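You operate a simulated robot arm through the tools that you are given. There is no shell and no other tool.

You run a simulated robot arm. Do the job below in one go: nothing can be reset, and whatever is moved stays where it is left.

TASK
Blend the green and purple tufts on the carder drum.
Fine: the purple tuft is in the red-brown drawer, shut it again; watch the drum and switch off once both are combed out; dial and brush lever end as they began; leave the reset button; other tufts stay. Where these are worked on the way, their far stop is far enough and under half their travel is too little: red-brown drawer.

The check looks at the end state, three seconds after you hand in, the way a careful person would. Anything else that was tipped, shoved, dropped, spilled or broken makes it a failure.

THE ROBOT
A 6-joint arm with a two-finger gripper, fixed in place. Base frame: the origin is at the foot of the arm, x ahead of it, y to its left, z up. Readings come in m, rad, newtons and seconds.
Its first joint turns from -2.897 to 2.897 rad. Payload 2.45 kg.
Tool frame: the origin (TCP) lies between the finger pads and is the grasp point; the fingertips stand 0.02 m ahead of it; z points along the fingers, y is the line along which they close. The gripper opens to 0.14 m. The gripper's body begins 0.168 m behind the TCP.
Orientation is that of the tool frame in the base frame, as a unit quaternion [x, y, z, w]. With the fingers straight down and closing along the base's y, the tool's x points along the base's -x, its y along +y and its z along -z.

THE INTERFACE
- The arm moves only by the tool step_arm. Its argument "plan" is a list of rows, each a list of 7 numbers: the turn, a rotation vector about the base's x, y, z in units of 6 degrees (1.0 is 6 degrees), then the shift along the base's x, y, z in units of 40 mm (1.0 is 40 mm), then the gripper command, from -1 (shut) to 1 (fully open), values between in proportion. In form: [[ax, ay, az, tx, ty, tz, jaw], ...]. A call has 1 to 20 rows; each row shifts and turns the commanded pose from where the row before left it. A call with a number of a shift or a turn outside -1 to 1 is refused whole. A row lasts 0.2 s, in which the tool goes at most 0.05 m and 0.15 rad; a call with a longer step from one row to the next is refused whole, and so is a gripper value outside its range. A pose out of reach is approached as far as the arm can. The call stops where the force on the tool passes 40 N (or 10 N more than at its start, if that is more) or the arm is blocked; 0.2 s more then pass. Each finger travels about 0.045 m/s and halts on what it meets, pressing with about 32 N; the grip force reading is that of the motor and also rises with nothing between the fingers. The clock runs only during rows and for 0.2 s after the last one: add rows that do not move to give the fingers time. It gives the time, the measured TCP pose, the force on the tool (base axes), the opening and the grip force at its end, in the units of the frame above (readings bear some noise), with the torque about the TCP (base axes, N m) and any sound that the robot's microphone picked up.
- Cameras (640 x 400 px; columns grow to the right, rows downward): "scene" is fixed at [0.4001, 0.6489, 1.5064]; the picture's right is [0.67, -0.74, 0.00], its down [-0.63, -0.57, -0.53] and it looks along [0.39, 0.35, -0.85] (base axes); focal length 214 px, centre (320, 200). "wrist" rides on the gripper at [0.078, 0.011, -0.209] in the tool frame; the picture's right is [-0.14, 0.99, 0.00], its down [-0.92, -0.13, -0.37] and it looks along [-0.36, -0.05, 0.93] (tool axes); focal length 280 px, centre (320, 200). There is no depth. A picture from a camera that has moved, and an enlarged one, comes with that camera's place and axes in the base frame and with its lens.
- grab_frame(camera): a new picture of that camera. No time passes.
- zoom(camera, box): a new picture of the part [left, top, right, bottom] of that camera's present view, enlarged. No time passes.
- finish_job(): hands the job in; it is judged then, once.

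Places have to be worked out from the pictures, the camera data and where the tool is seen. Open the gripper and draw the arm clear of the work before you hand the job in, unless the task says otherwise.

The tools are called after "Call:" by a JSON object that holds its "fn" and its "kwargs". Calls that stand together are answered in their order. step_arm: Moves the arm, as the interface text tells. Its arguments: {"type":"object","properties":{"plan":{"type":"array"}},"required":["plan"]} The other tools are called the same way: grab_frame (camera) takes a picture; zoom (camera, box) takes an enlarged picture of a part of a camera's view; finish_job () hands the job in.

At the start:

```text
t: 0.0
tcp_pos: [0.8124, -0.0852, 1.2622]
tool_rot: [0.0, 1.0, 0.0, 0.001]
ft_force: [-0.4, -0.1, -0.1]
moment: [0.02, 0.03, -0.03]
grip_width: 0.1399
gripper_force: 0.1
```

scene: 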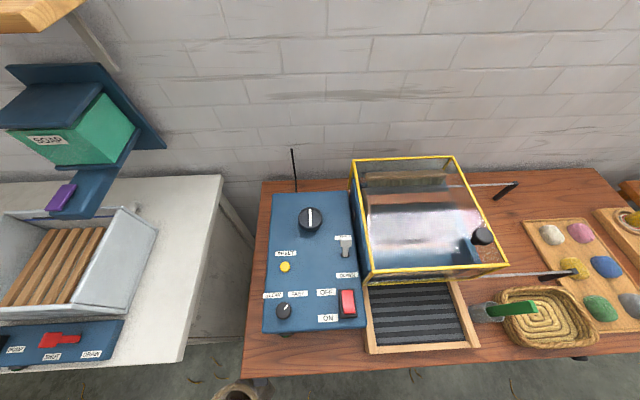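
wrist: 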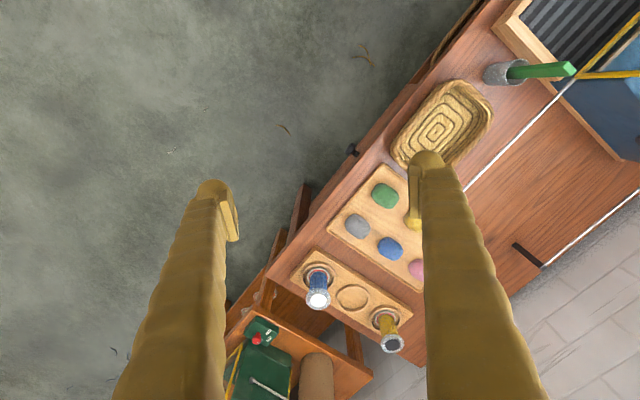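

I start by looking closely at the scene: the panel, the drum, the tufts and any drawers.

Call:
{"fn": "zoom", "kwargs": {"camera": "scene", "box": [250, 140, 410, 240]}}

Call:
{"fn": "zoom", "kwargs": {"camera": "scene", "box": [250, 230, 410, 330]}}

Call:
{"fn": "zoom", "kwargs": {"camera": "scene", "box": [340, 150, 540, 275]}}

Call:
{"fn": "zoom", "kwargs": {"camera": "scene", "box": [460, 200, 640, 370]}}

Call:
{"fn": "zoom", "kwargs": {"camera": "wrist", "box": [200, 100, 520, 400]}}

Call:
{"fn": "zoom", "kwargs": {"camera": "wrist", "box": [440, 0, 640, 125]}}

```text
4.00 times, centred on (330, 190) of scene
camera zoom: at [0.4001, 0.6489, 1.5064], right [0.67, -0.74, 0.0], down [-0.63, -0.57, -0.53], along [0.39, 0.35, -0.85], focal length 858 px, centre (280, 240)
```

zoom: 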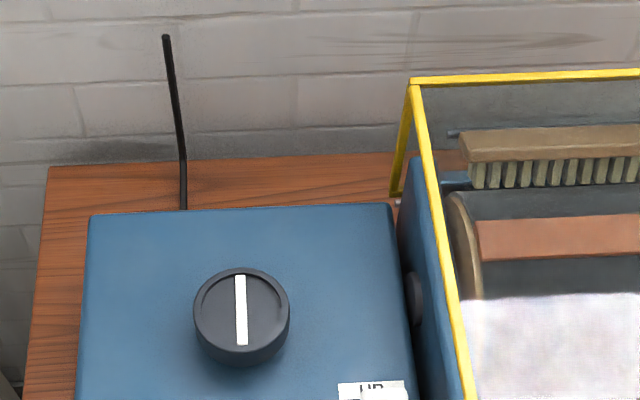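

```text
4.00 times, centred on (330, 280) of scene
camera zoom: at [0.4001, 0.6489, 1.5064], right [0.67, -0.74, 0.0], down [-0.63, -0.57, -0.53], along [0.39, 0.35, -0.85], focal length 858 px, centre (280, -120)
```

zoom: 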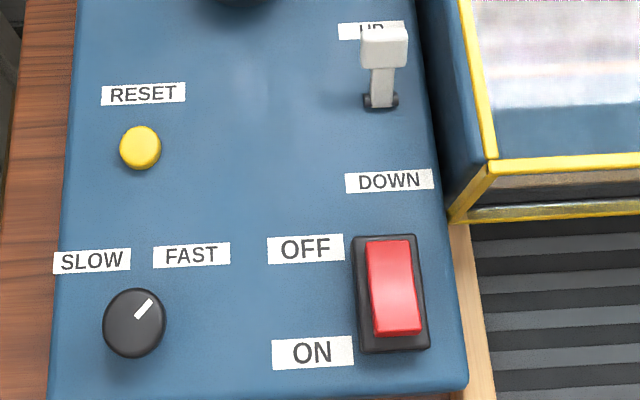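

```text
3.20 times, centred on (440, 212) of scene
camera zoom: at [0.4001, 0.6489, 1.5064], right [0.67, -0.74, 0.0], down [-0.63, -0.57, -0.53], along [0.39, 0.35, -0.85], focal length 686 px, centre (-64, 160)
```

zoom: 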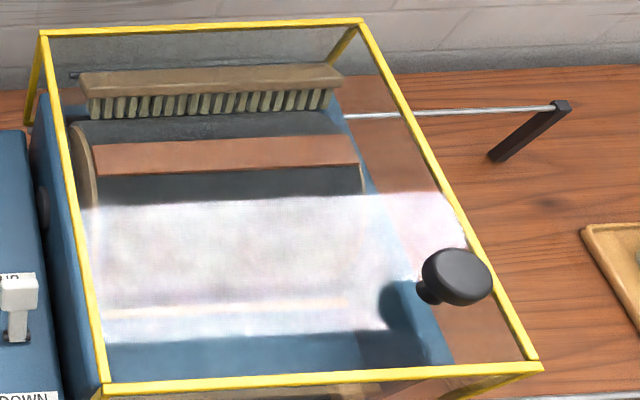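

```text
2.35 times, centred on (550, 285) of scene
camera zoom: at [0.4001, 0.6489, 1.5064], right [0.67, -0.74, 0.0], down [-0.63, -0.57, -0.53], along [0.39, 0.35, -0.85], focal length 505 px, centre (-221, 0)
```

zoom: 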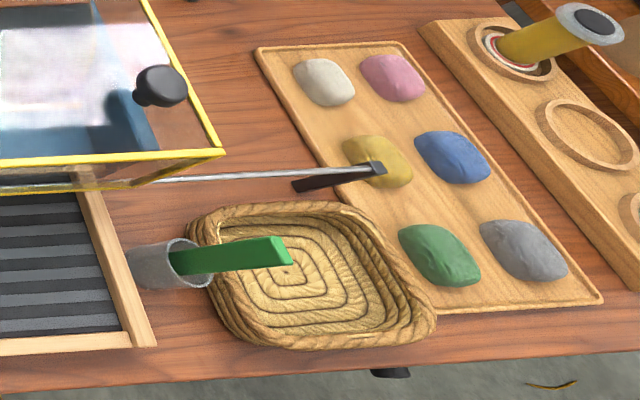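

```text
1.33 times, centred on (360, 250) of wrist
camera zoom: at [0.735, -0.0754, 1.4704], right [0.14, 0.99, 0.0], down [0.92, -0.13, 0.37], along [0.36, -0.05, -0.93], focal length 374 px, centre (267, 133)
```

zoom: 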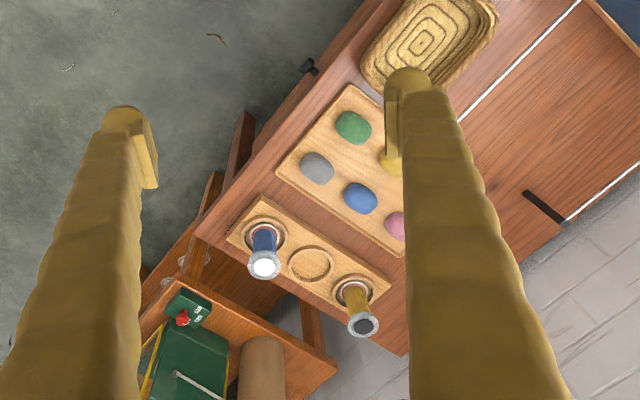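

```text
3.20 times, centred on (540, 62) of wrist
camera zoom: at [0.735, -0.0754, 1.4704], right [0.14, 0.99, 0.0], down [0.92, -0.13, 0.37], along [0.36, -0.05, -0.93], focal length 897 px, centre (-384, 640)
```

zoom: 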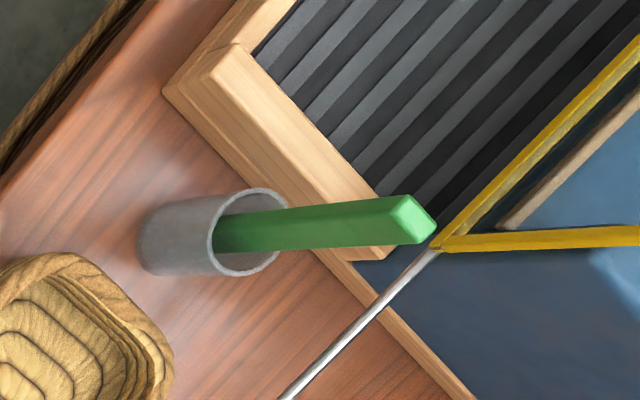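

The bench runs diagonally (its front edge roughly x+y≈0.92), the tabletop lies near z≈0.76, and the green tuft is around (1.02, 0.06, 0.78). A drawer knob seems to be near (0.90, -0.01, 0.68). I pull the arm back and tilt it so the wrist camera can see the bench front.

Call:
{"fn": "step_arm", "kwargs": {"plan": [[0, 0, 0.94, -0.656, -0.36, -0.5, 1], [0, 0, 0.94, -0.656, -0.36, -0.5, 1], [0, 0, 0.94, -0.656, -0.36, -0.5, 1], [0, 0, 0.94, -0.656, -0.36, -0.5, 1], [0, 0, 0.94, -0.656, -0.36, -0.5, 1], [0, 0, 0.94, -0.656, -0.36, -0.5, 1], [0, 0, 0.94, -0.656, -0.36, -0.5, 1], [0, 0, 0.94, -0.656, -0.36, -0.5, 1], [0.7, -0.7, 0, 0, 0, 0, 1], [0.7, -0.7, 0, 0, 0, 0, 1], [0.7, -0.7, 0, 0, 0, 0, 1], [0.7, -0.7, 0, 0, 0, 0, 1], [0.7, -0.7, 0, 0, 0, 0, 1], [0.7, -0.7, 0, 0, 0, 0, 1]]}}

Call:
{"fn": "grab_frame", "kwargs": {"camera": "wrist"}}

Call:
{"fn": "grab_frame", "kwargs": {"camera": "scene"}}

```text
t: 3.0
tcp_pos: [0.6038, -0.2012, 1.1018]
tool_rot: [-0.365, 0.879, 0.116, 0.283]
ft_force: [-0.6, 0.7, -0.6]
moment: [-0.06, 0.02, 0.0]
grip_width: 0.14
gripper_force: 0.1
```

```text
taken
camera wrist: at [0.4646, -0.3252, 1.2258], right [-0.62, 0.78, 0.08], down [0.47, 0.29, 0.84], along [0.63, 0.56, -0.54], focal length 280 px, centre (320, 200)
```

wrist: 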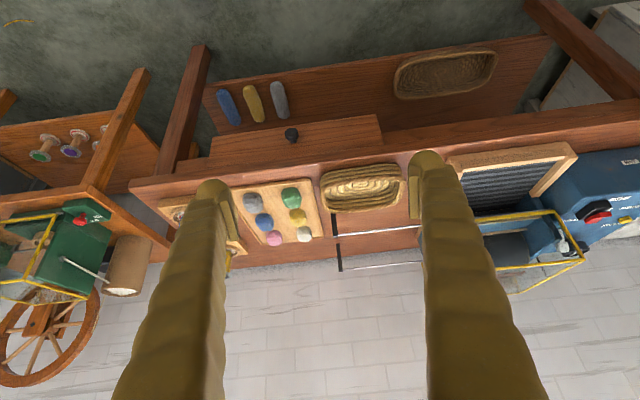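

```text
taken
```

scene: 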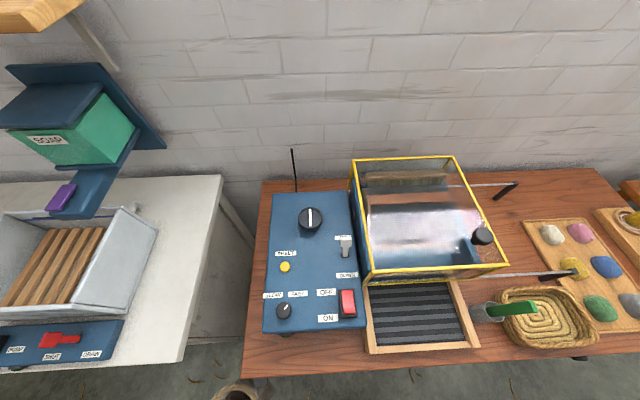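

The view is upside down: a red-brown drawer with a black knob hangs under the bench top, and a lower shelf holds other wool. I zoom in on it.

Call:
{"fn": "zoom", "kwargs": {"camera": "wrist", "box": [180, 60, 400, 200]}}

Call:
{"fn": "zoom", "kwargs": {"camera": "wrist", "box": [440, 110, 640, 310]}}

Call:
{"fn": "zoom", "kwargs": {"camera": "wrist", "box": [130, 160, 430, 290]}}

```text
2.86 times, centred on (290, 130) of wrist
camera zoom: at [0.4646, -0.3252, 1.2258], right [-0.62, 0.78, 0.08], down [0.47, 0.29, 0.84], along [0.63, 0.56, -0.54], focal length 801 px, centre (406, 400)
```

zoom: 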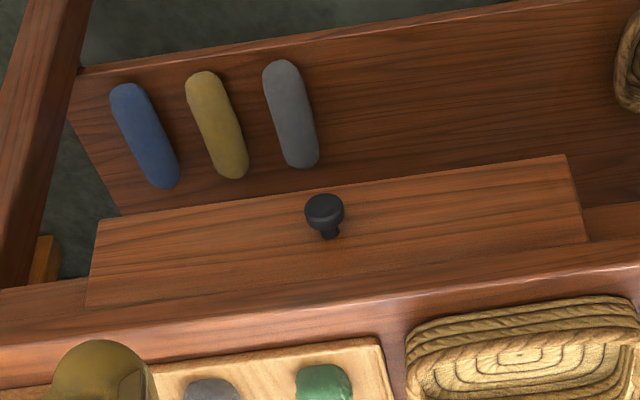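

```text
2.00 times, centred on (540, 210) of wrist
camera zoom: at [0.4646, -0.3252, 1.2258], right [-0.62, 0.78, 0.08], down [0.47, 0.29, 0.84], along [0.63, 0.56, -0.54], focal length 561 px, centre (-120, 180)
```

zoom: 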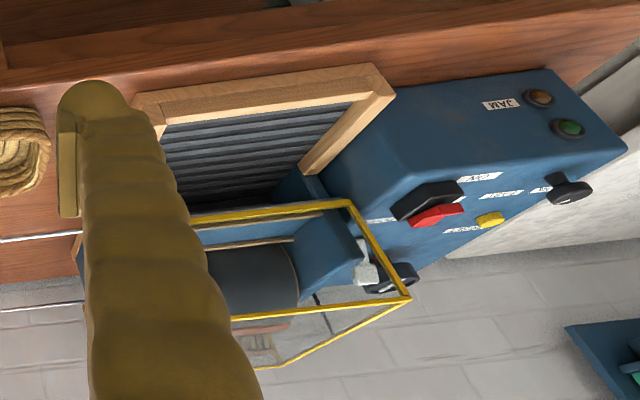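

```text
2.13 times, centred on (280, 225) of wrist
camera zoom: at [0.4646, -0.3252, 1.2258], right [-0.62, 0.78, 0.08], down [0.47, 0.29, 0.84], along [0.63, 0.56, -0.54], focal length 598 px, centre (405, 147)
```

zoom: 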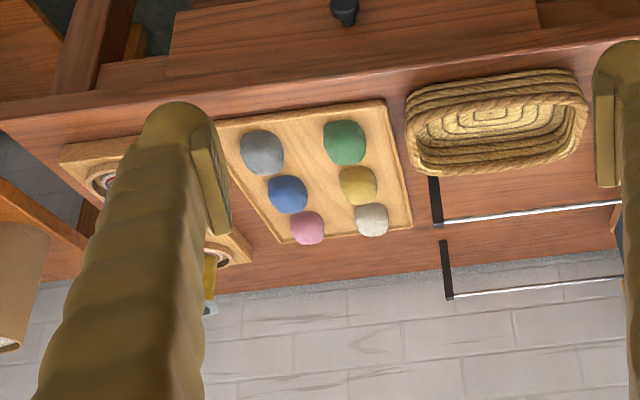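

There is one drawer, knob near (0.90, -0.01, 0.67), and the bench axes lie at exactly 45°. I tilt to 45° toward the bench and approach to about 0.2 m from the knob for a closer look.

Call:
{"fn": "step_arm", "kwargs": {"plan": [[0.183, -0.183, 0, 0.65, 0.2, -0.97, 1], [0.183, -0.183, 0, 0.65, 0.2, -0.97, 1], [0.183, -0.183, 0, 0.65, 0.2, -0.97, 1], [0.183, -0.183, 0, 0.65, 0.2, -0.97, 1], [0.183, -0.183, 0, 0.65, 0.2, -0.97, 1], [0.183, -0.183, 0, 0.65, 0.2, -0.97, 1]]}}

Call:
{"fn": "grab_frame", "kwargs": {"camera": "wrist"}}

Call:
{"fn": "zoom", "kwargs": {"camera": "scene", "box": [440, 240, 640, 400]}}

```text
t: 4.4
tcp_pos: [0.7618, -0.1524, 0.8681]
tool_rot: [-0.355, 0.853, 0.145, 0.354]
ft_force: [-0.6, 0.8, 0.6]
moment: [-0.03, 0.01, -0.01]
grip_width: 0.14
gripper_force: 0.1
```

```text
taken
camera wrist: at [0.61, -0.2901, 0.9598], right [-0.63, 0.77, 0.09], down [0.36, 0.19, 0.91], along [0.68, 0.61, -0.4], focal length 280 px, centre (320, 200)
```

wrist: 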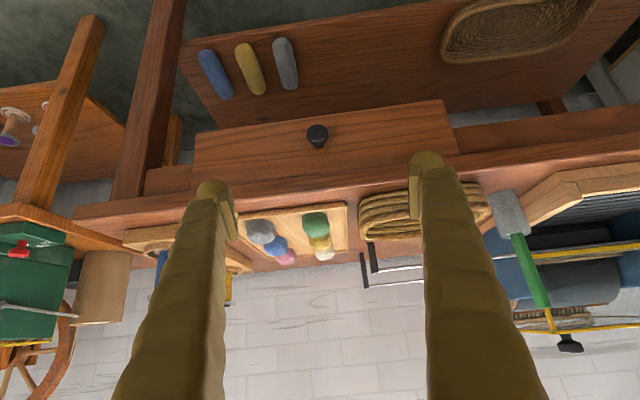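

```text
2.50 times, centred on (540, 320) of scene
camera zoom: at [0.4001, 0.6489, 1.5064], right [0.67, -0.74, 0.0], down [-0.63, -0.57, -0.53], along [0.39, 0.35, -0.85], focal length 536 px, centre (-230, -100)
```

zoom: 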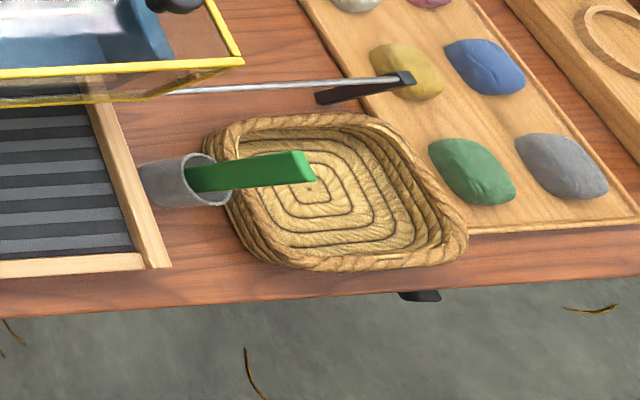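

Triangulating both wrist views puts the knob at about (0.908, -0.014, 0.654). I move in along the tool axis, stopping about 8 cm short.

Call:
{"fn": "step_arm", "kwargs": {"plan": [[0, 0, 0, 0.53, 0.49, -0.786, 1], [0, 0, 0, 0.53, 0.49, -0.786, 1], [0, 0, 0, 0.53, 0.49, -0.786, 1], [0, 0, 0, 0.53, 0.49, -0.786, 1], [0, 0, 0, 0.53, 0.49, -0.786, 1]]}}

Call:
{"fn": "grab_frame", "kwargs": {"camera": "wrist"}}

Call:
{"fn": "grab_frame", "kwargs": {"camera": "scene"}}

```text
t: 5.6
tcp_pos: [0.8662, -0.0542, 0.7115]
tool_rot: [-0.355, 0.853, 0.146, 0.354]
ft_force: [-0.1, -0.1, -0.7]
moment: [-0.03, 0.0, 0.01]
grip_width: 0.1404
gripper_force: 0.1
```

```text
taken
camera wrist: at [0.715, -0.1906, 0.8037], right [-0.63, 0.77, 0.1], down [0.37, 0.19, 0.91], along [0.68, 0.61, -0.4], focal length 280 px, centre (320, 200)
```

wrist: 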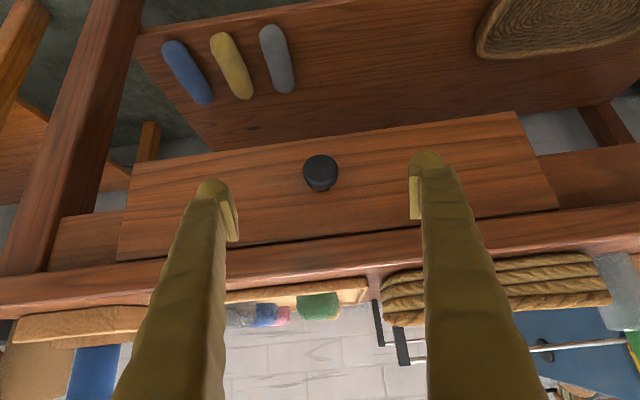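

```text
taken
```

scene: 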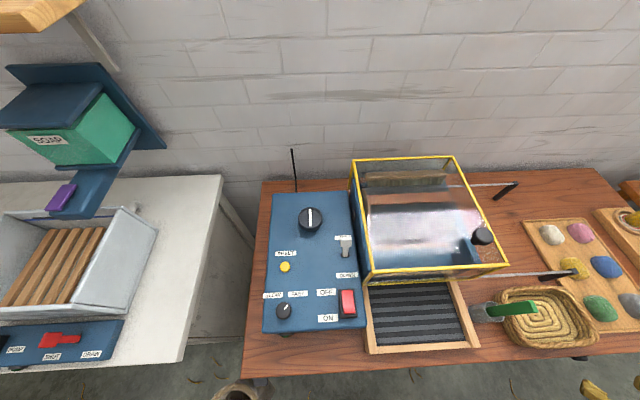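

The knob sits centred between the fingers, about 8 cm ahead. I advance 6 cm and look again.

Call:
{"fn": "step_arm", "kwargs": {"plan": [[0, 0, 0, 0.39, 0.375, -0.53, 1], [0, 0, 0, 0.37, 0.375, -0.53, 1]]}}

Call:
{"fn": "grab_frame", "kwargs": {"camera": "wrist"}}

```text
t: 6.2
tcp_pos: [0.8953, -0.0227, 0.6699]
tool_rot: [-0.354, 0.854, 0.145, 0.354]
ft_force: [-0.6, 0.1, 0.7]
moment: [0.04, 0.03, 0.02]
grip_width: 0.1399
gripper_force: 0.0
```

```text
taken
camera wrist: at [0.7444, -0.1611, 0.7622], right [-0.63, 0.77, 0.1], down [0.37, 0.19, 0.91], along [0.68, 0.61, -0.4], focal length 280 px, centre (320, 200)
```

wrist: 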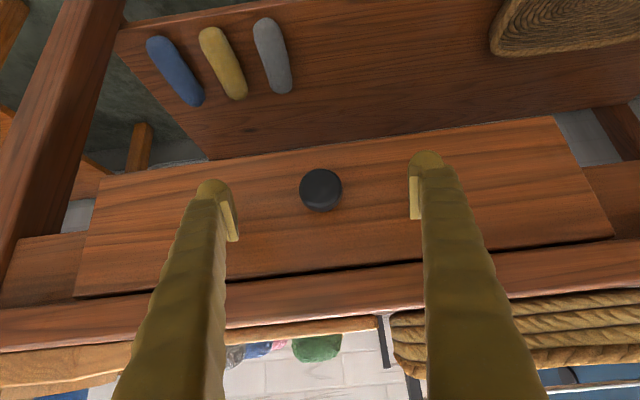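

The knob head is about 2 cm ahead of the grasp point and centred. I go the last step and close the fingers on it.

Call:
{"fn": "step_arm", "kwargs": {"plan": [[0, 0, 0, 0.375, 0.375, -0.36, 1], [0, 0, 0, 0, 0, 0, -1], [0, 0, 0, 0, 0, 0, -1], [0, 0, 0, 0, 0, 0, -1], [0, 0, 0, 0, 0, 0, -1], [0, 0, 0, 0, 0, 0, -1], [0, 0, 0, 0, 0, 0, -1], [0, 0, 0, 0, 0, 0, -1], [0, 0, 0, 0, 0, 0, -1]]}}

Call:
{"fn": "grab_frame", "kwargs": {"camera": "wrist"}}

```text
t: 8.2
tcp_pos: [0.9096, -0.0085, 0.6557]
tool_rot: [-0.354, 0.853, 0.146, 0.354]
ft_force: [1.5, -0.3, -1.0]
moment: [0.01, -0.01, -0.02]
grip_width: 0.0342
gripper_force: 41.6
```

```text
taken
camera wrist: at [0.7593, -0.1462, 0.7474], right [-0.63, 0.77, 0.1], down [0.37, 0.19, 0.91], along [0.68, 0.61, -0.4], focal length 280 px, centre (320, 200)
```

wrist: 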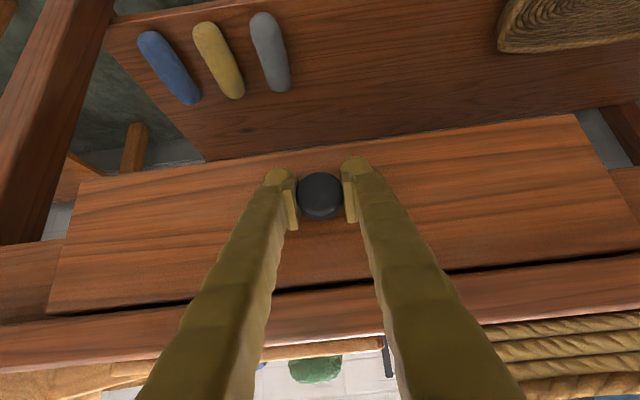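

Gripped (width 34 mm, 42 N). I pull the drawer straight out along (-0.707, -0.707).

Call:
{"fn": "step_arm", "kwargs": {"plan": [[0, 0, 0, -0.35, -0.35, 0, -1], [0, 0, 0, -0.5, -0.5, 0, -1], [0, 0, 0, -0.5, -0.5, 0, -1], [0, 0, 0, -0.5, -0.5, 0, -1]]}}

Call:
{"fn": "grab_frame", "kwargs": {"camera": "wrist"}}

```text
t: 9.2
tcp_pos: [0.8365, -0.0825, 0.6563]
tool_rot: [-0.354, 0.854, 0.146, 0.353]
ft_force: [0.1, -1.8, -2.7]
moment: [-0.07, 0.26, -0.21]
grip_width: 0.0338
gripper_force: 45.0
```

```text
taken
camera wrist: at [0.6854, -0.22, 0.7475], right [-0.63, 0.77, 0.1], down [0.37, 0.19, 0.91], along [0.68, 0.61, -0.4], focal length 280 px, centre (320, 200)
```

wrist: 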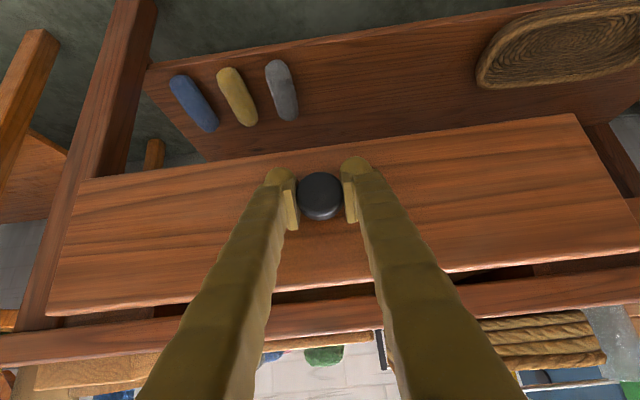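

The drawer follows (about 10 cm out) with little force. I keep pulling until its stop.

Call:
{"fn": "step_arm", "kwargs": {"plan": [[0, 0, 0, -0.4, -0.4, 0, -1], [0, 0, 0, -0.4, -0.4, 0, -1], [0, 0, 0, -0.4, -0.4, 0, -1], [0, 0, 0, -0.4, -0.4, 0, -1]]}}

Call:
{"fn": "grab_frame", "kwargs": {"camera": "wrist"}}

Call:
{"fn": "grab_frame", "kwargs": {"camera": "scene"}}

```text
t: 10.2
tcp_pos: [0.7711, -0.147, 0.6544]
tool_rot: [-0.354, 0.853, 0.146, 0.354]
ft_force: [-6.9, 5.4, 4.3]
moment: [0.13, 0.05, -0.19]
grip_width: 0.034
gripper_force: 44.8
```

```text
taken
camera wrist: at [0.6212, -0.2843, 0.7474], right [-0.63, 0.77, 0.1], down [0.37, 0.19, 0.91], along [0.68, 0.61, -0.4], focal length 280 px, centre (320, 200)
```

wrist: 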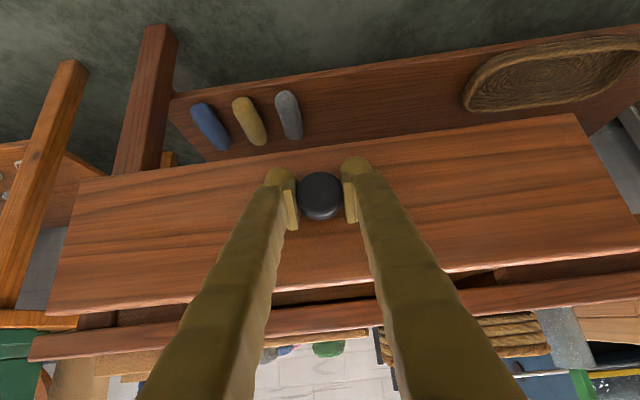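

```text
taken
```

scene: 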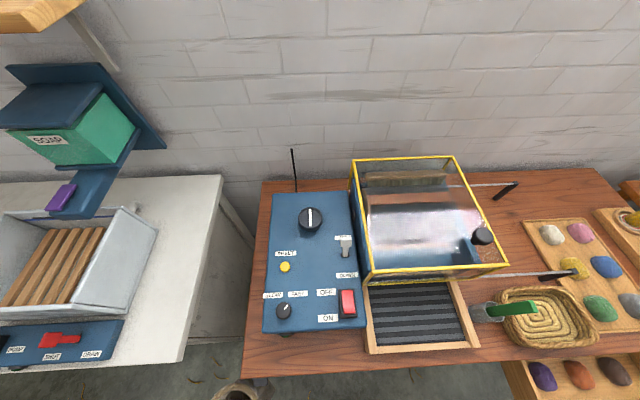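

The drawer is about 20 cm out, and the scene shows a purple tuft inside with orange-brown and dark ones. I pull gently further to find the stop.

Call:
{"fn": "step_arm", "kwargs": {"plan": [[0, 0, 0, -0.3, -0.3, 0, -1], [0, 0, 0, -0.3, -0.3, 0, -1], [0, 0, 0, -0.3, -0.3, 0, -1]]}}

Call:
{"fn": "zoom", "kwargs": {"camera": "scene", "box": [480, 300, 640, 400]}}

```text
t: 11.0
tcp_pos: [0.7365, -0.1822, 0.6566]
tool_rot: [-0.354, 0.853, 0.147, 0.354]
ft_force: [-12.7, 11.9, -0.6]
moment: [-0.03, 0.09, -0.08]
grip_width: 0.034
gripper_force: 44.9
```

```text
4.00 times, centred on (560, 350) of scene
camera zoom: at [0.4001, 0.6489, 1.5064], right [0.67, -0.74, 0.0], down [-0.63, -0.57, -0.53], along [0.39, 0.35, -0.85], focal length 858 px, centre (-640, -400)
```

zoom: 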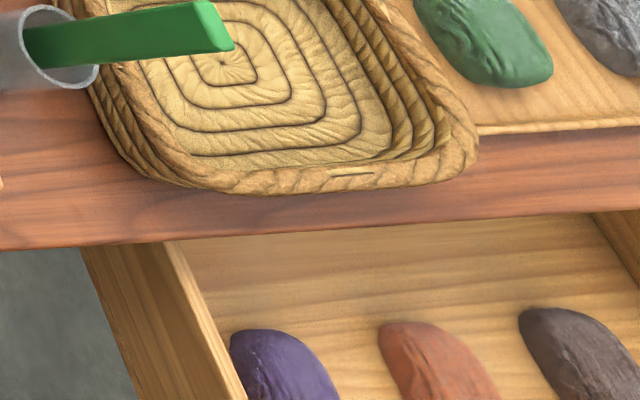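

There is now only a sideways strain of about 17 N, not a stop. I ease the sideways load and pull slightly more.

Call:
{"fn": "step_arm", "kwargs": {"plan": [[0, 0, 0, -0.06, 0.06, 0, -1], [0, 0, 0, -0.2, -0.2, 0, -1], [0, 0, 0, -0.2, -0.2, 0, -1]]}}

Call:
{"fn": "zoom", "kwargs": {"camera": "scene", "box": [480, 300, 640, 400]}}

Call:
{"fn": "grab_frame", "kwargs": {"camera": "wrist"}}

```text
t: 11.9
tcp_pos: [0.7192, -0.1985, 0.6562]
tool_rot: [-0.354, 0.854, 0.144, 0.354]
ft_force: [2.0, -2.7, -5.6]
moment: [0.06, 0.04, 0.01]
grip_width: 0.0339
gripper_force: 45.0
stopped in row 3: the force on the tool passed its limit at 42 N (the readings are from after the stop); the commanded pose is now the measured one
```

```text
4.00 times, centred on (560, 350) of scene
camera zoom: at [0.4001, 0.6489, 1.5064], right [0.67, -0.74, 0.0], down [-0.63, -0.57, -0.53], along [0.39, 0.35, -0.85], focal length 858 px, centre (-640, -400)
```

zoom: 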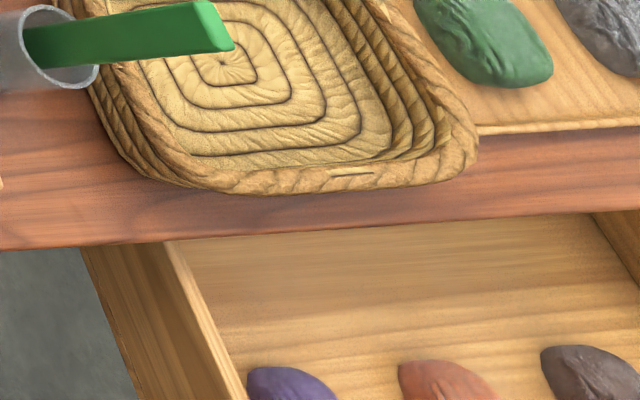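

```text
taken
camera wrist: at [0.5687, -0.3355, 0.7476], right [-0.63, 0.77, 0.09], down [0.37, 0.19, 0.91], along [0.69, 0.61, -0.4], focal length 280 px, centre (320, 200)
```

wrist: 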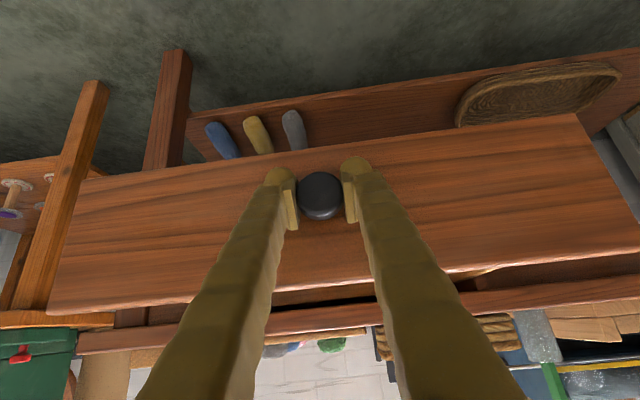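

The far stop is reached (travel about 27 cm). I open the fingers and back away along the tool axis.

Call:
{"fn": "step_arm", "kwargs": {"plan": [[0, 0, 0, 0, 0, 0, 0], [0, 0, 0, 0, 0, 0, 0], [0, 0, 0, 0, 0, 0, 0], [0, 0, 0, -0.5, -0.5, 0.7, 0], [0, 0, 0, -0.5, -0.5, 0.7, 0], [0, 0, 0, -0.5, -0.5, 0.7, 0], [0, 0, 0, 0, 0, 1, 0], [0, 0, 0, 0, 0, 1, 0], [0, 0, 0, 0, 0, 1, 0], [0, 0, 0, 0, 0, 1, 0]]}}

Call:
{"fn": "grab_frame", "kwargs": {"camera": "wrist"}}

Call:
{"fn": "grab_frame", "kwargs": {"camera": "scene"}}

```text
t: 14.1
tcp_pos: [0.66, -0.2592, 0.8994]
tool_rot: [-0.354, 0.854, 0.145, 0.353]
ft_force: [-0.4, 0.2, 0.1]
moment: [-0.04, -0.04, 0.01]
grip_width: 0.0701
gripper_force: 0.1
```

```text
taken
camera wrist: at [0.5087, -0.3953, 0.9919], right [-0.63, 0.77, 0.09], down [0.37, 0.19, 0.91], along [0.68, 0.61, -0.4], focal length 280 px, centre (320, 200)
```

wrist: 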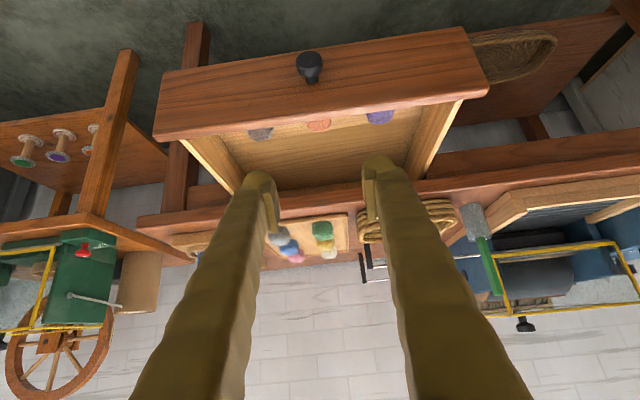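

```text
taken
```

scene: 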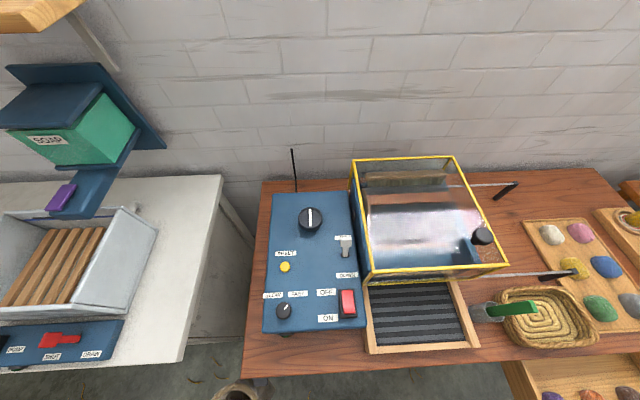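

Purple tuft estimated near (0.757, 0.003, 0.62) in the drawer. I bring the tool upright (fingers down, closing along the bench) above the drawer and look down.

Call:
{"fn": "step_arm", "kwargs": {"plan": [[-0.663, 0.663, 0, 0.125, 0.65, 0, 1], [-0.663, 0.663, 0, 0.125, 0.65, 0, 1], [-0.663, 0.663, 0, 0.125, 0.65, 0, 1], [-0.663, 0.663, 0, 0.125, 0.65, 0, 1], [-0.663, 0.663, 0, 0.125, 0.65, 0, 1], [-0.663, 0.663, 0, 0.125, 0.65, 0, 1], [-0.663, 0.663, 0, 0.125, 0.65, 0, 1], [-0.663, 0.663, 0, 0.125, 0.65, 0, 1]]}}

Call:
{"fn": "grab_frame", "kwargs": {"camera": "wrist"}}

```text
t: 15.9
tcp_pos: [0.7014, -0.0515, 0.901]
tool_rot: [-0.383, 0.924, -0.002, -0.001]
ft_force: [0.2, 0.3, -0.8]
moment: [-0.02, -0.02, 0.01]
grip_width: 0.1402
gripper_force: 0.2
```

```text
taken
camera wrist: at [0.638, -0.0989, 1.1091], right [-0.6, 0.8, 0.0], down [0.74, 0.56, 0.37], along [0.29, 0.22, -0.93], focal length 280 px, centre (320, 200)
```

wrist: 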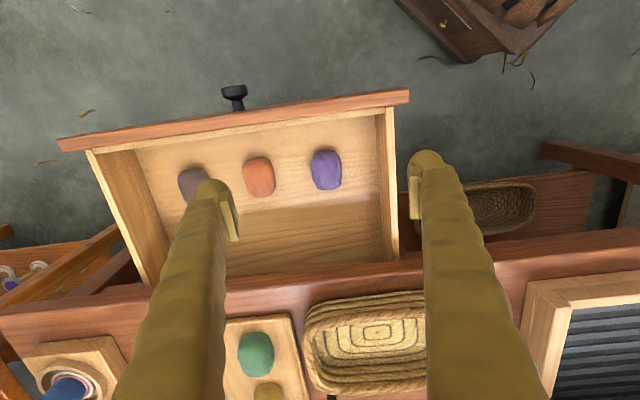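

The purple tuft is at about (0.737, -0.012) in the drawer, with room for the fingers at a 9 cm opening. I move above it and recheck.

Call:
{"fn": "step_arm", "kwargs": {"plan": [[0, 0, 0, 0.225, 0.24, -0.85, 0.286], [0, 0, 0, 0.225, 0.24, -0.85, 0.286], [0, 0, 0, 0.225, 0.24, -0.85, 0.286], [0, 0, 0, 0.225, 0.24, -0.85, 0.286]]}}

Call:
{"fn": "grab_frame", "kwargs": {"camera": "wrist"}}

Call:
{"fn": "zoom", "kwargs": {"camera": "scene", "box": [480, 300, 640, 400]}}

```text
t: 16.9
tcp_pos: [0.736, -0.0122, 0.764]
tool_rot: [-0.383, 0.924, -0.002, 0.0]
ft_force: [-0.2, -0.3, -0.2]
moment: [-0.01, -0.04, -0.05]
grip_width: 0.0902
gripper_force: 0.0
```

```text
taken
camera wrist: at [0.673, -0.0602, 0.9719], right [-0.6, 0.8, 0.0], down [0.74, 0.56, 0.37], along [0.3, 0.22, -0.93], focal length 280 px, centre (320, 200)
```

wrist: 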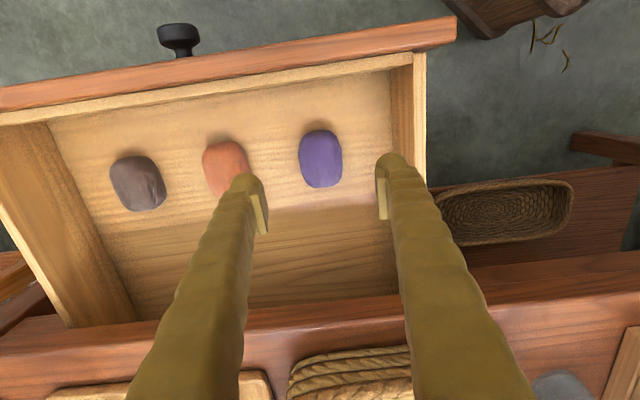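

```text
4.00 times, centred on (560, 350) of scene
camera zoom: at [0.4001, 0.6489, 1.5064], right [0.67, -0.74, 0.0], down [-0.63, -0.57, -0.53], along [0.39, 0.35, -0.85], focal length 858 px, centre (-640, -400)
```

zoom: 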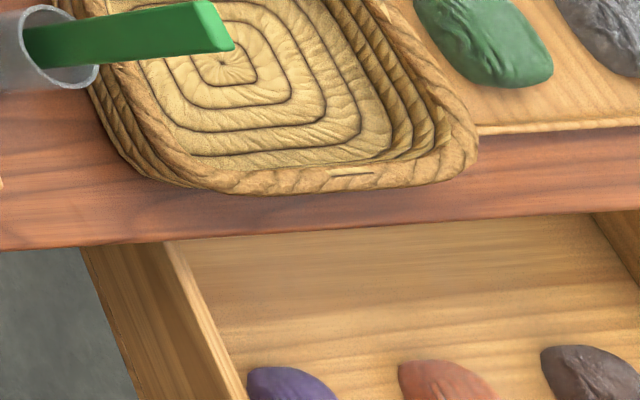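

The tuft sits straight below the TCP (about (0.738, -0.013, 0.62)). I descend to z≈0.635 and check before gripping.

Call:
{"fn": "step_arm", "kwargs": {"plan": [[0, 0, 0, 0.01, 0, -0.8, 0.286], [0, 0, 0, 0.01, 0, -0.8, 0.286], [0, 0, 0, 0.01, 0, -0.8, 0.286], [0, 0, 0, 0.01, 0, -0.8, 0.286]]}}

Call:
{"fn": "grab_frame", "kwargs": {"camera": "wrist"}}

Call:
{"fn": "zoom", "kwargs": {"camera": "scene", "box": [480, 300, 640, 400]}}

```text
t: 17.9
tcp_pos: [0.7383, -0.0118, 0.6358]
tool_rot: [-0.384, 0.923, -0.002, 0.0]
ft_force: [-0.2, -0.9, 0.0]
moment: [0.0, 0.04, -0.02]
grip_width: 0.09
gripper_force: 0.1
```

```text
taken
camera wrist: at [0.6744, -0.0603, 0.8447], right [-0.6, 0.8, 0.0], down [0.74, 0.56, 0.37], along [0.3, 0.22, -0.93], focal length 280 px, centre (320, 200)
```

wrist: 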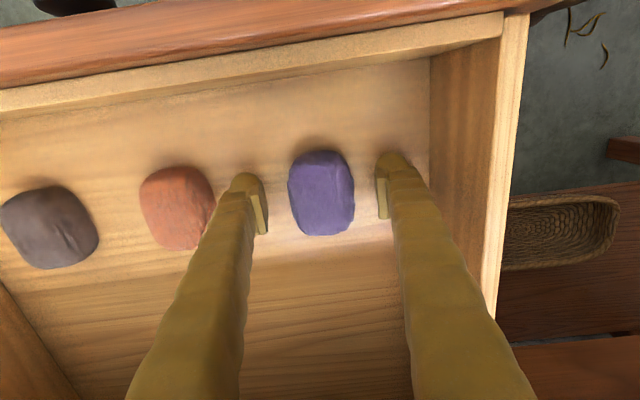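

```text
4.00 times, centred on (560, 350) of scene
camera zoom: at [0.4001, 0.6489, 1.5064], right [0.67, -0.74, 0.0], down [-0.63, -0.57, -0.53], along [0.39, 0.35, -0.85], focal length 858 px, centre (-640, -400)
```

zoom: 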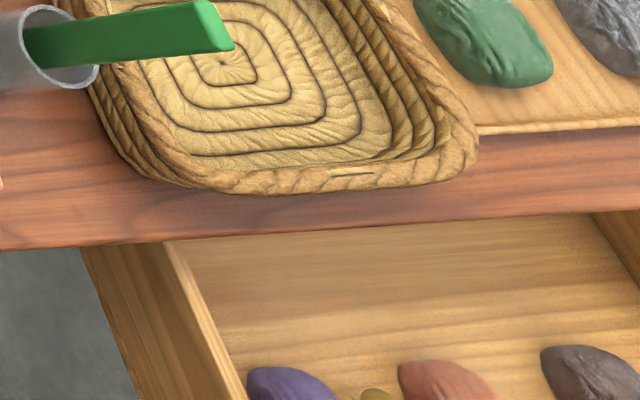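

The tuft is about 1.2 cm below the TCP. I lower 1 cm more and close gently on it.

Call:
{"fn": "step_arm", "kwargs": {"plan": [[0, 0, 0, 0, 0, -0.15, 0.286], [0, 0, 0, 0, 0, -0.13, 0.286], [0, 0, 0, 0, 0, 0, 0.286]]}}

Call:
{"fn": "grab_frame", "kwargs": {"camera": "wrist"}}

```text
t: 18.5
tcp_pos: [0.7395, -0.0131, 0.6284]
tool_rot: [-0.384, 0.923, -0.003, 0.002]
ft_force: [-2.1, 0.4, 14.5]
moment: [0.54, 0.57, 0.04]
grip_width: 0.0928
gripper_force: 2.5
stopped in row 2: the force on the tool passed its limit at 57 N (the readings are from after the stop); the commanded pose is now the measured one
```

```text
taken
camera wrist: at [0.6759, -0.0603, 0.8372], right [-0.6, 0.8, -0.01], down [0.74, 0.56, 0.37], along [0.3, 0.22, -0.93], focal length 280 px, centre (320, 200)
```

wrist: 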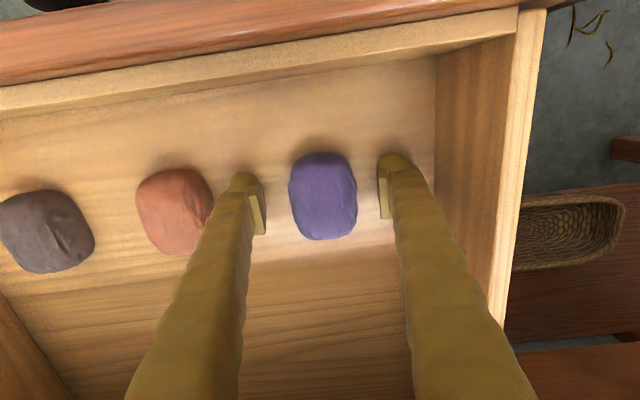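

The fingertips touched the drawer floor (z≈0.608). I raise 4 mm and close on the tuft.

Call:
{"fn": "step_arm", "kwargs": {"plan": [[0, 0, 0, 0, 0, 0.1, 0.286], [0, 0, 0, 0, 0, 0, -1], [0, 0, 0, 0, 0, 0, -1], [0, 0, 0, 0, 0, 0, -1], [0, 0, 0, 0, 0, 0, -1], [0, 0, 0, 0, 0, 0, -1]]}}

Call:
{"fn": "grab_frame", "kwargs": {"camera": "wrist"}}

```text
t: 19.9
tcp_pos: [0.741, -0.0126, 0.633]
tool_rot: [-0.383, 0.924, -0.003, 0.003]
ft_force: [0.6, 0.3, 0.8]
moment: [-0.07, 0.0, 0.0]
grip_width: 0.0509
gripper_force: 32.4
```

```text
taken
camera wrist: at [0.676, -0.0602, 0.8407], right [-0.6, 0.8, -0.01], down [0.74, 0.56, 0.37], along [0.3, 0.22, -0.93], focal length 280 px, centre (320, 200)
```

wrist: 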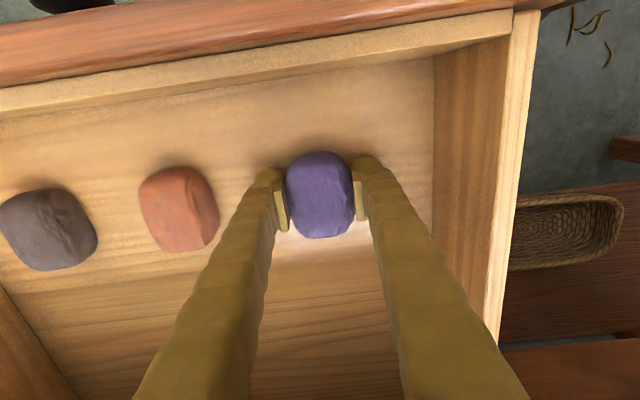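

Gripped at 51 mm with 32 N. I lift straight up and check the tuft is held.

Call:
{"fn": "step_arm", "kwargs": {"plan": [[0, 0, 0, 0, 0, 0.5, -1], [0, 0, 0, 0, 0, 0.8, -1], [0, 0, 0, 0, 0, 1, -1], [0, 0, 0, 0, 0, 1, -1], [0, 0, 0, 0, 0, 1, -1], [0, 0, 0, 0, 0, 1, -1], [0, 0, 0, 0, 0, 1, -1], [0, 0, 0, 0, 0, 1, -1], [0, 0, 0, 0, 0, 1, -1]]}}

Call:
{"fn": "grab_frame", "kwargs": {"camera": "wrist"}}

Call:
{"fn": "grab_frame", "kwargs": {"camera": "scene"}}

```text
t: 21.9
tcp_pos: [0.7394, -0.0127, 0.9651]
tool_rot: [-0.383, 0.924, -0.003, 0.002]
ft_force: [-0.1, 0.0, 0.3]
moment: [-0.02, 0.06, -0.02]
grip_width: 0.051
gripper_force: 31.9
```

```text
taken
camera wrist: at [0.6751, -0.0602, 1.173], right [-0.6, 0.8, -0.01], down [0.74, 0.56, 0.37], along [0.3, 0.22, -0.93], focal length 280 px, centre (320, 200)
```

wrist: 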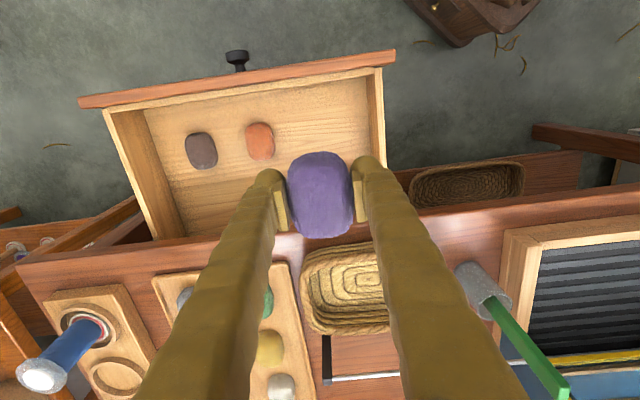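

```text
taken
```

scene: 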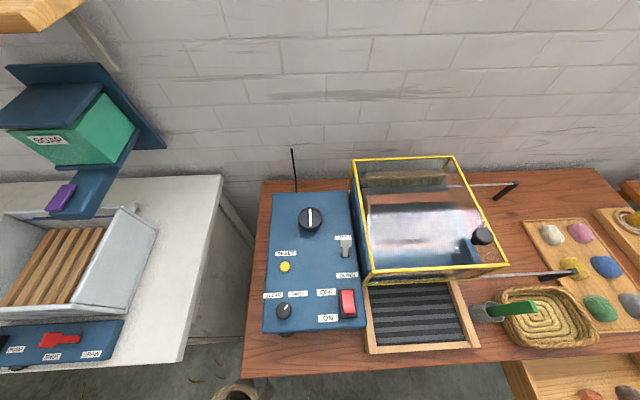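

The purple tuft is held. I move along the front of the bench toward the feed tray, staying high, to get a look at tray and panel.

Call:
{"fn": "step_arm", "kwargs": {"plan": [[0, 0, 0, -0.61, 0.845, 0.1, -1], [0, 0, 0, -0.61, 0.845, 0.1, -1], [0, 0, 0, -0.61, 0.845, 0.1, -1], [0, 0, 0, -0.61, 0.845, 0.1, -1], [0, 0, 0, -0.61, 0.845, 0.1, -1], [0, 0, 0, -0.61, 0.845, 0.1, -1], [0, 0, 0, -0.61, 0.845, 0.1, -1], [0, 0, 0, -0.61, 0.845, 0.1, -1], [0, 0, 0, -0.61, 0.845, 0.1, -1], [0, 0, 0, -0.61, 0.845, 0.1, -1]]}}

Call:
{"fn": "grab_frame", "kwargs": {"camera": "wrist"}}

Call:
{"fn": "grab_frame", "kwargs": {"camera": "scene"}}

```text
t: 24.1
tcp_pos: [0.4952, 0.3251, 1.0046]
tool_rot: [-0.383, 0.924, -0.003, 0.002]
ft_force: [0.2, -0.9, 0.1]
moment: [0.02, 0.0, 0.0]
grip_width: 0.051
gripper_force: 32.3
```

```text
taken
camera wrist: at [0.4312, 0.2778, 1.2126], right [-0.6, 0.8, -0.01], down [0.74, 0.56, 0.37], along [0.3, 0.22, -0.93], focal length 280 px, centre (320, 200)
```

wrist: 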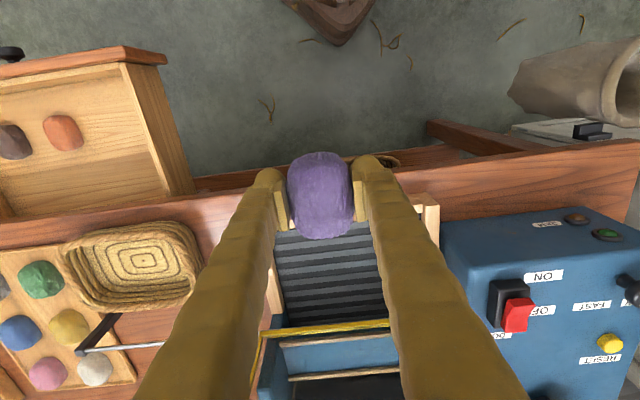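

```text
taken
```

scene: 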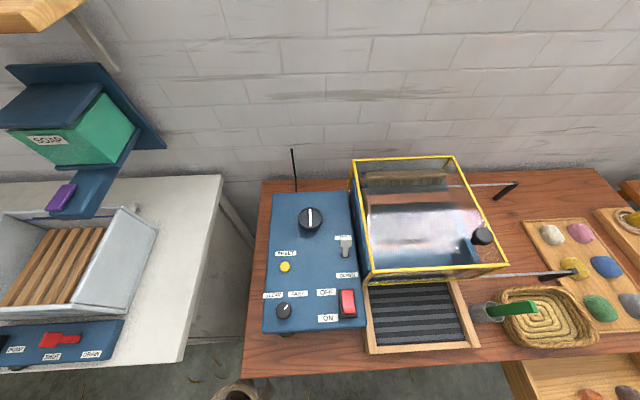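

I zoom on the feed tray, drum and panel from here.

Call:
{"fn": "zoom", "kwargs": {"camera": "wrist", "box": [240, 180, 460, 400]}}

Call:
{"fn": "zoom", "kwargs": {"camera": "wrist", "box": [440, 190, 640, 400]}}

Call:
{"fn": "zoom", "kwargs": {"camera": "scene", "box": [350, 260, 510, 360]}}

```text
1.82 times, centred on (350, 290) of wrist
camera zoom: at [0.4312, 0.2778, 1.2126], right [-0.6, 0.8, -0.01], down [0.74, 0.56, 0.37], along [0.3, 0.22, -0.93], focal length 510 px, centre (266, 36)
```

zoom: 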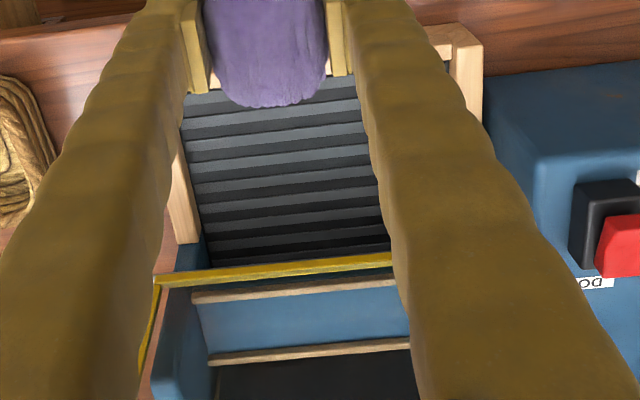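

```text
1.90 times, centred on (540, 295) of wrist
camera zoom: at [0.4312, 0.2778, 1.2126], right [-0.6, 0.8, -0.01], down [0.74, 0.56, 0.37], along [0.3, 0.22, -0.93], focal length 534 px, centre (-99, 19)
```

zoom: 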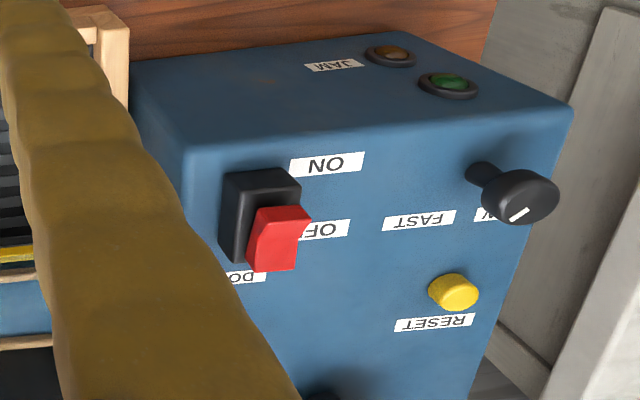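

```text
4.00 times, centred on (430, 310) of scene
camera zoom: at [0.4001, 0.6489, 1.5064], right [0.67, -0.74, 0.0], down [-0.63, -0.57, -0.53], along [0.39, 0.35, -0.85], focal length 858 px, centre (-120, -240)
```

zoom: 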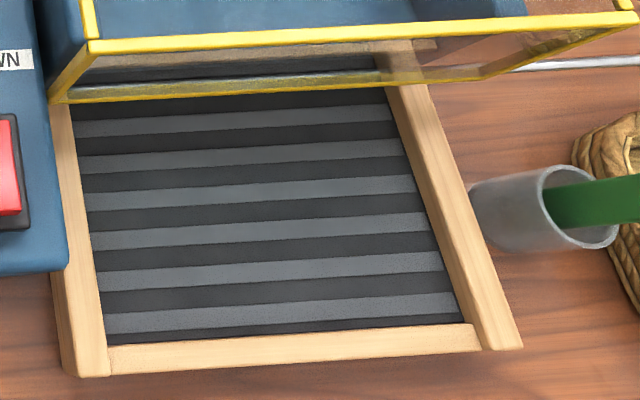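

From triangulation the belt surface is near z≈0.79–0.80, spanning d≈0.70–0.85 (depth) in front of the cover. I move the purple tuft above the left half of the belt, staying high.

Call:
{"fn": "step_arm", "kwargs": {"plan": [[0, 0, 0, 0.424, 0.884, -0.375, -1], [0, 0, 0, 0.424, 0.884, -0.375, -1], [0, 0, 0, 0.424, 0.884, -0.375, -1], [0, 0, 0, 0.424, 0.884, -0.375, -1], [0, 0, 0, 0.424, 0.884, -0.375, -1]]}}

Call:
{"fn": "grab_frame", "kwargs": {"camera": "wrist"}}

Call:
{"fn": "grab_frame", "kwargs": {"camera": "scene"}}

```text
t: 25.3
tcp_pos: [0.5799, 0.5033, 0.9284]
tool_rot: [-0.384, 0.923, -0.004, 0.002]
ft_force: [-0.9, -0.5, -0.3]
moment: [-0.02, 0.0, -0.01]
grip_width: 0.0509
gripper_force: 32.0
```

```text
taken
camera wrist: at [0.5173, 0.4548, 1.137], right [-0.6, 0.8, -0.01], down [0.74, 0.56, 0.37], along [0.3, 0.22, -0.93], focal length 280 px, centre (320, 200)
```

wrist: 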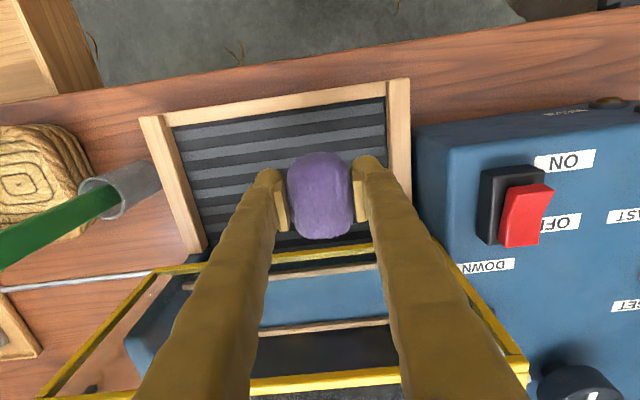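

```text
taken
```

scene: 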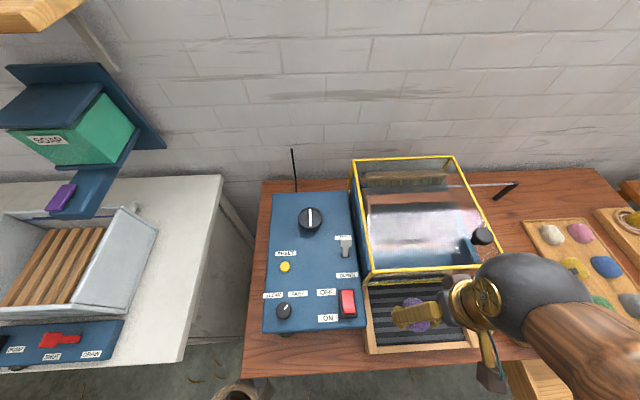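

The view confirms the tuft is over the belt, left-of-centre gap fine. I descend in careful steps until it just touches.

Call:
{"fn": "step_arm", "kwargs": {"plan": [[0, 0, 0, 0, -0.03, -0.75, -1], [0, 0, 0, 0, 0, -0.75, -1], [0, 0, 0, 0, 0, -0.5, -1], [0, 0, 0, 0, 0, -0.2, -1], [0, 0, 0, 0, 0, 0, -1]]}}

Call:
{"fn": "grab_frame", "kwargs": {"camera": "wrist"}}

Call:
{"fn": "zoom", "kwargs": {"camera": "scene", "box": [350, 250, 510, 350]}}

```text
t: 26.5
tcp_pos: [0.5801, 0.501, 0.8401]
tool_rot: [-0.383, 0.924, -0.003, 0.003]
ft_force: [0.2, 0.3, -1.0]
moment: [-0.02, -0.02, 0.02]
grip_width: 0.0509
gripper_force: 32.3
```

```text
taken
camera wrist: at [0.5169, 0.4533, 1.0491], right [-0.6, 0.8, -0.01], down [0.74, 0.56, 0.37], along [0.3, 0.22, -0.93], focal length 280 px, centre (320, 200)
```

wrist: 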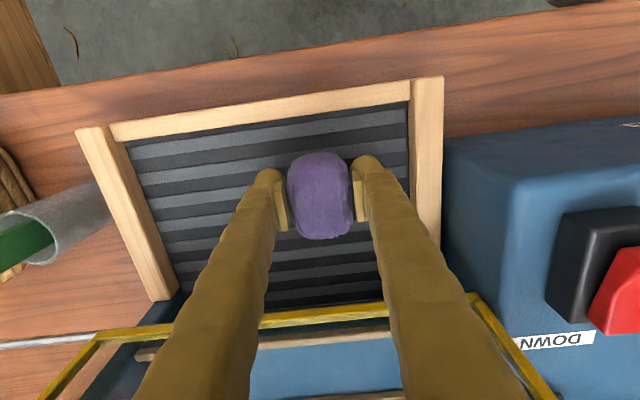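

```text
4.00 times, centred on (430, 300) of scene
camera zoom: at [0.4001, 0.6489, 1.5064], right [0.67, -0.74, 0.0], down [-0.63, -0.57, -0.53], along [0.39, 0.35, -0.85], focal length 858 px, centre (-120, -200)
```

zoom: 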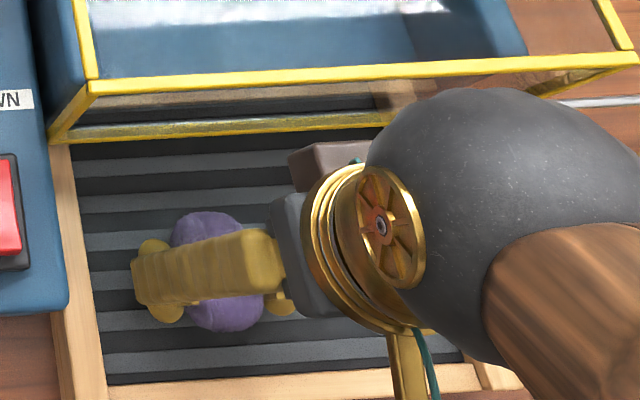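

The belt looks to be about 4.6 cm below the TCP, so the tuft should touch at TCP z≈0.82. I continue down in small steps.

Call:
{"fn": "step_arm", "kwargs": {"plan": [[0, 0, 0, 0, 0, -0.3, -1], [0, 0, 0, 0, 0, -0.1, -1], [0, 0, 0, 0, 0, -0.05, -1], [0, 0, 0, 0, 0, 0, -1]]}}

Call:
{"fn": "grab_frame", "kwargs": {"camera": "wrist"}}

```text
t: 27.5
tcp_pos: [0.5816, 0.5011, 0.8222]
tool_rot: [-0.384, 0.923, -0.003, 0.002]
ft_force: [-0.3, -0.3, -0.9]
moment: [0.0, 0.0, -0.02]
grip_width: 0.0509
gripper_force: 32.0
```

```text
taken
camera wrist: at [0.5169, 0.4532, 1.0315], right [-0.6, 0.8, -0.01], down [0.74, 0.56, 0.37], along [0.3, 0.22, -0.93], focal length 280 px, centre (320, 200)
```

wrist: 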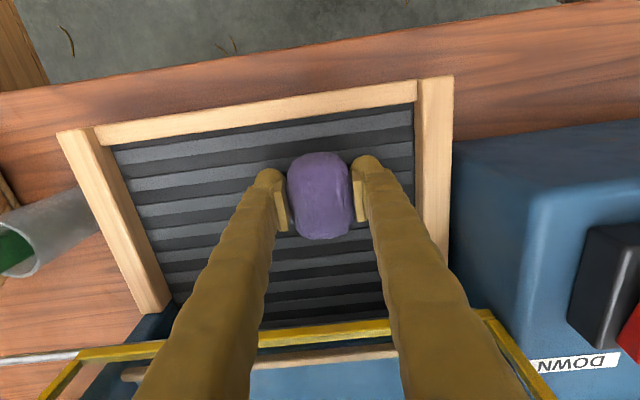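

No contact force yet; I continue down in 3 mm steps.

Call:
{"fn": "step_arm", "kwargs": {"plan": [[0, 0, 0, 0, 0, -0.08, -1], [0, 0, 0, 0, 0, -0.08, -1], [0, 0, 0, 0, 0, 0, -1]]}}

```text
t: 28.2
tcp_pos: [0.5822, 0.5028, 0.8191]
tool_rot: [-0.383, 0.924, -0.003, 0.004]
ft_force: [-0.5, -0.4, 8.1]
moment: [0.11, 0.24, 0.02]
grip_width: 0.0509
gripper_force: 31.5
stopped in row 3: the force on the tool passed its limit at 42 N (the readings are from after the stop); the commanded pose is now the measured one
```

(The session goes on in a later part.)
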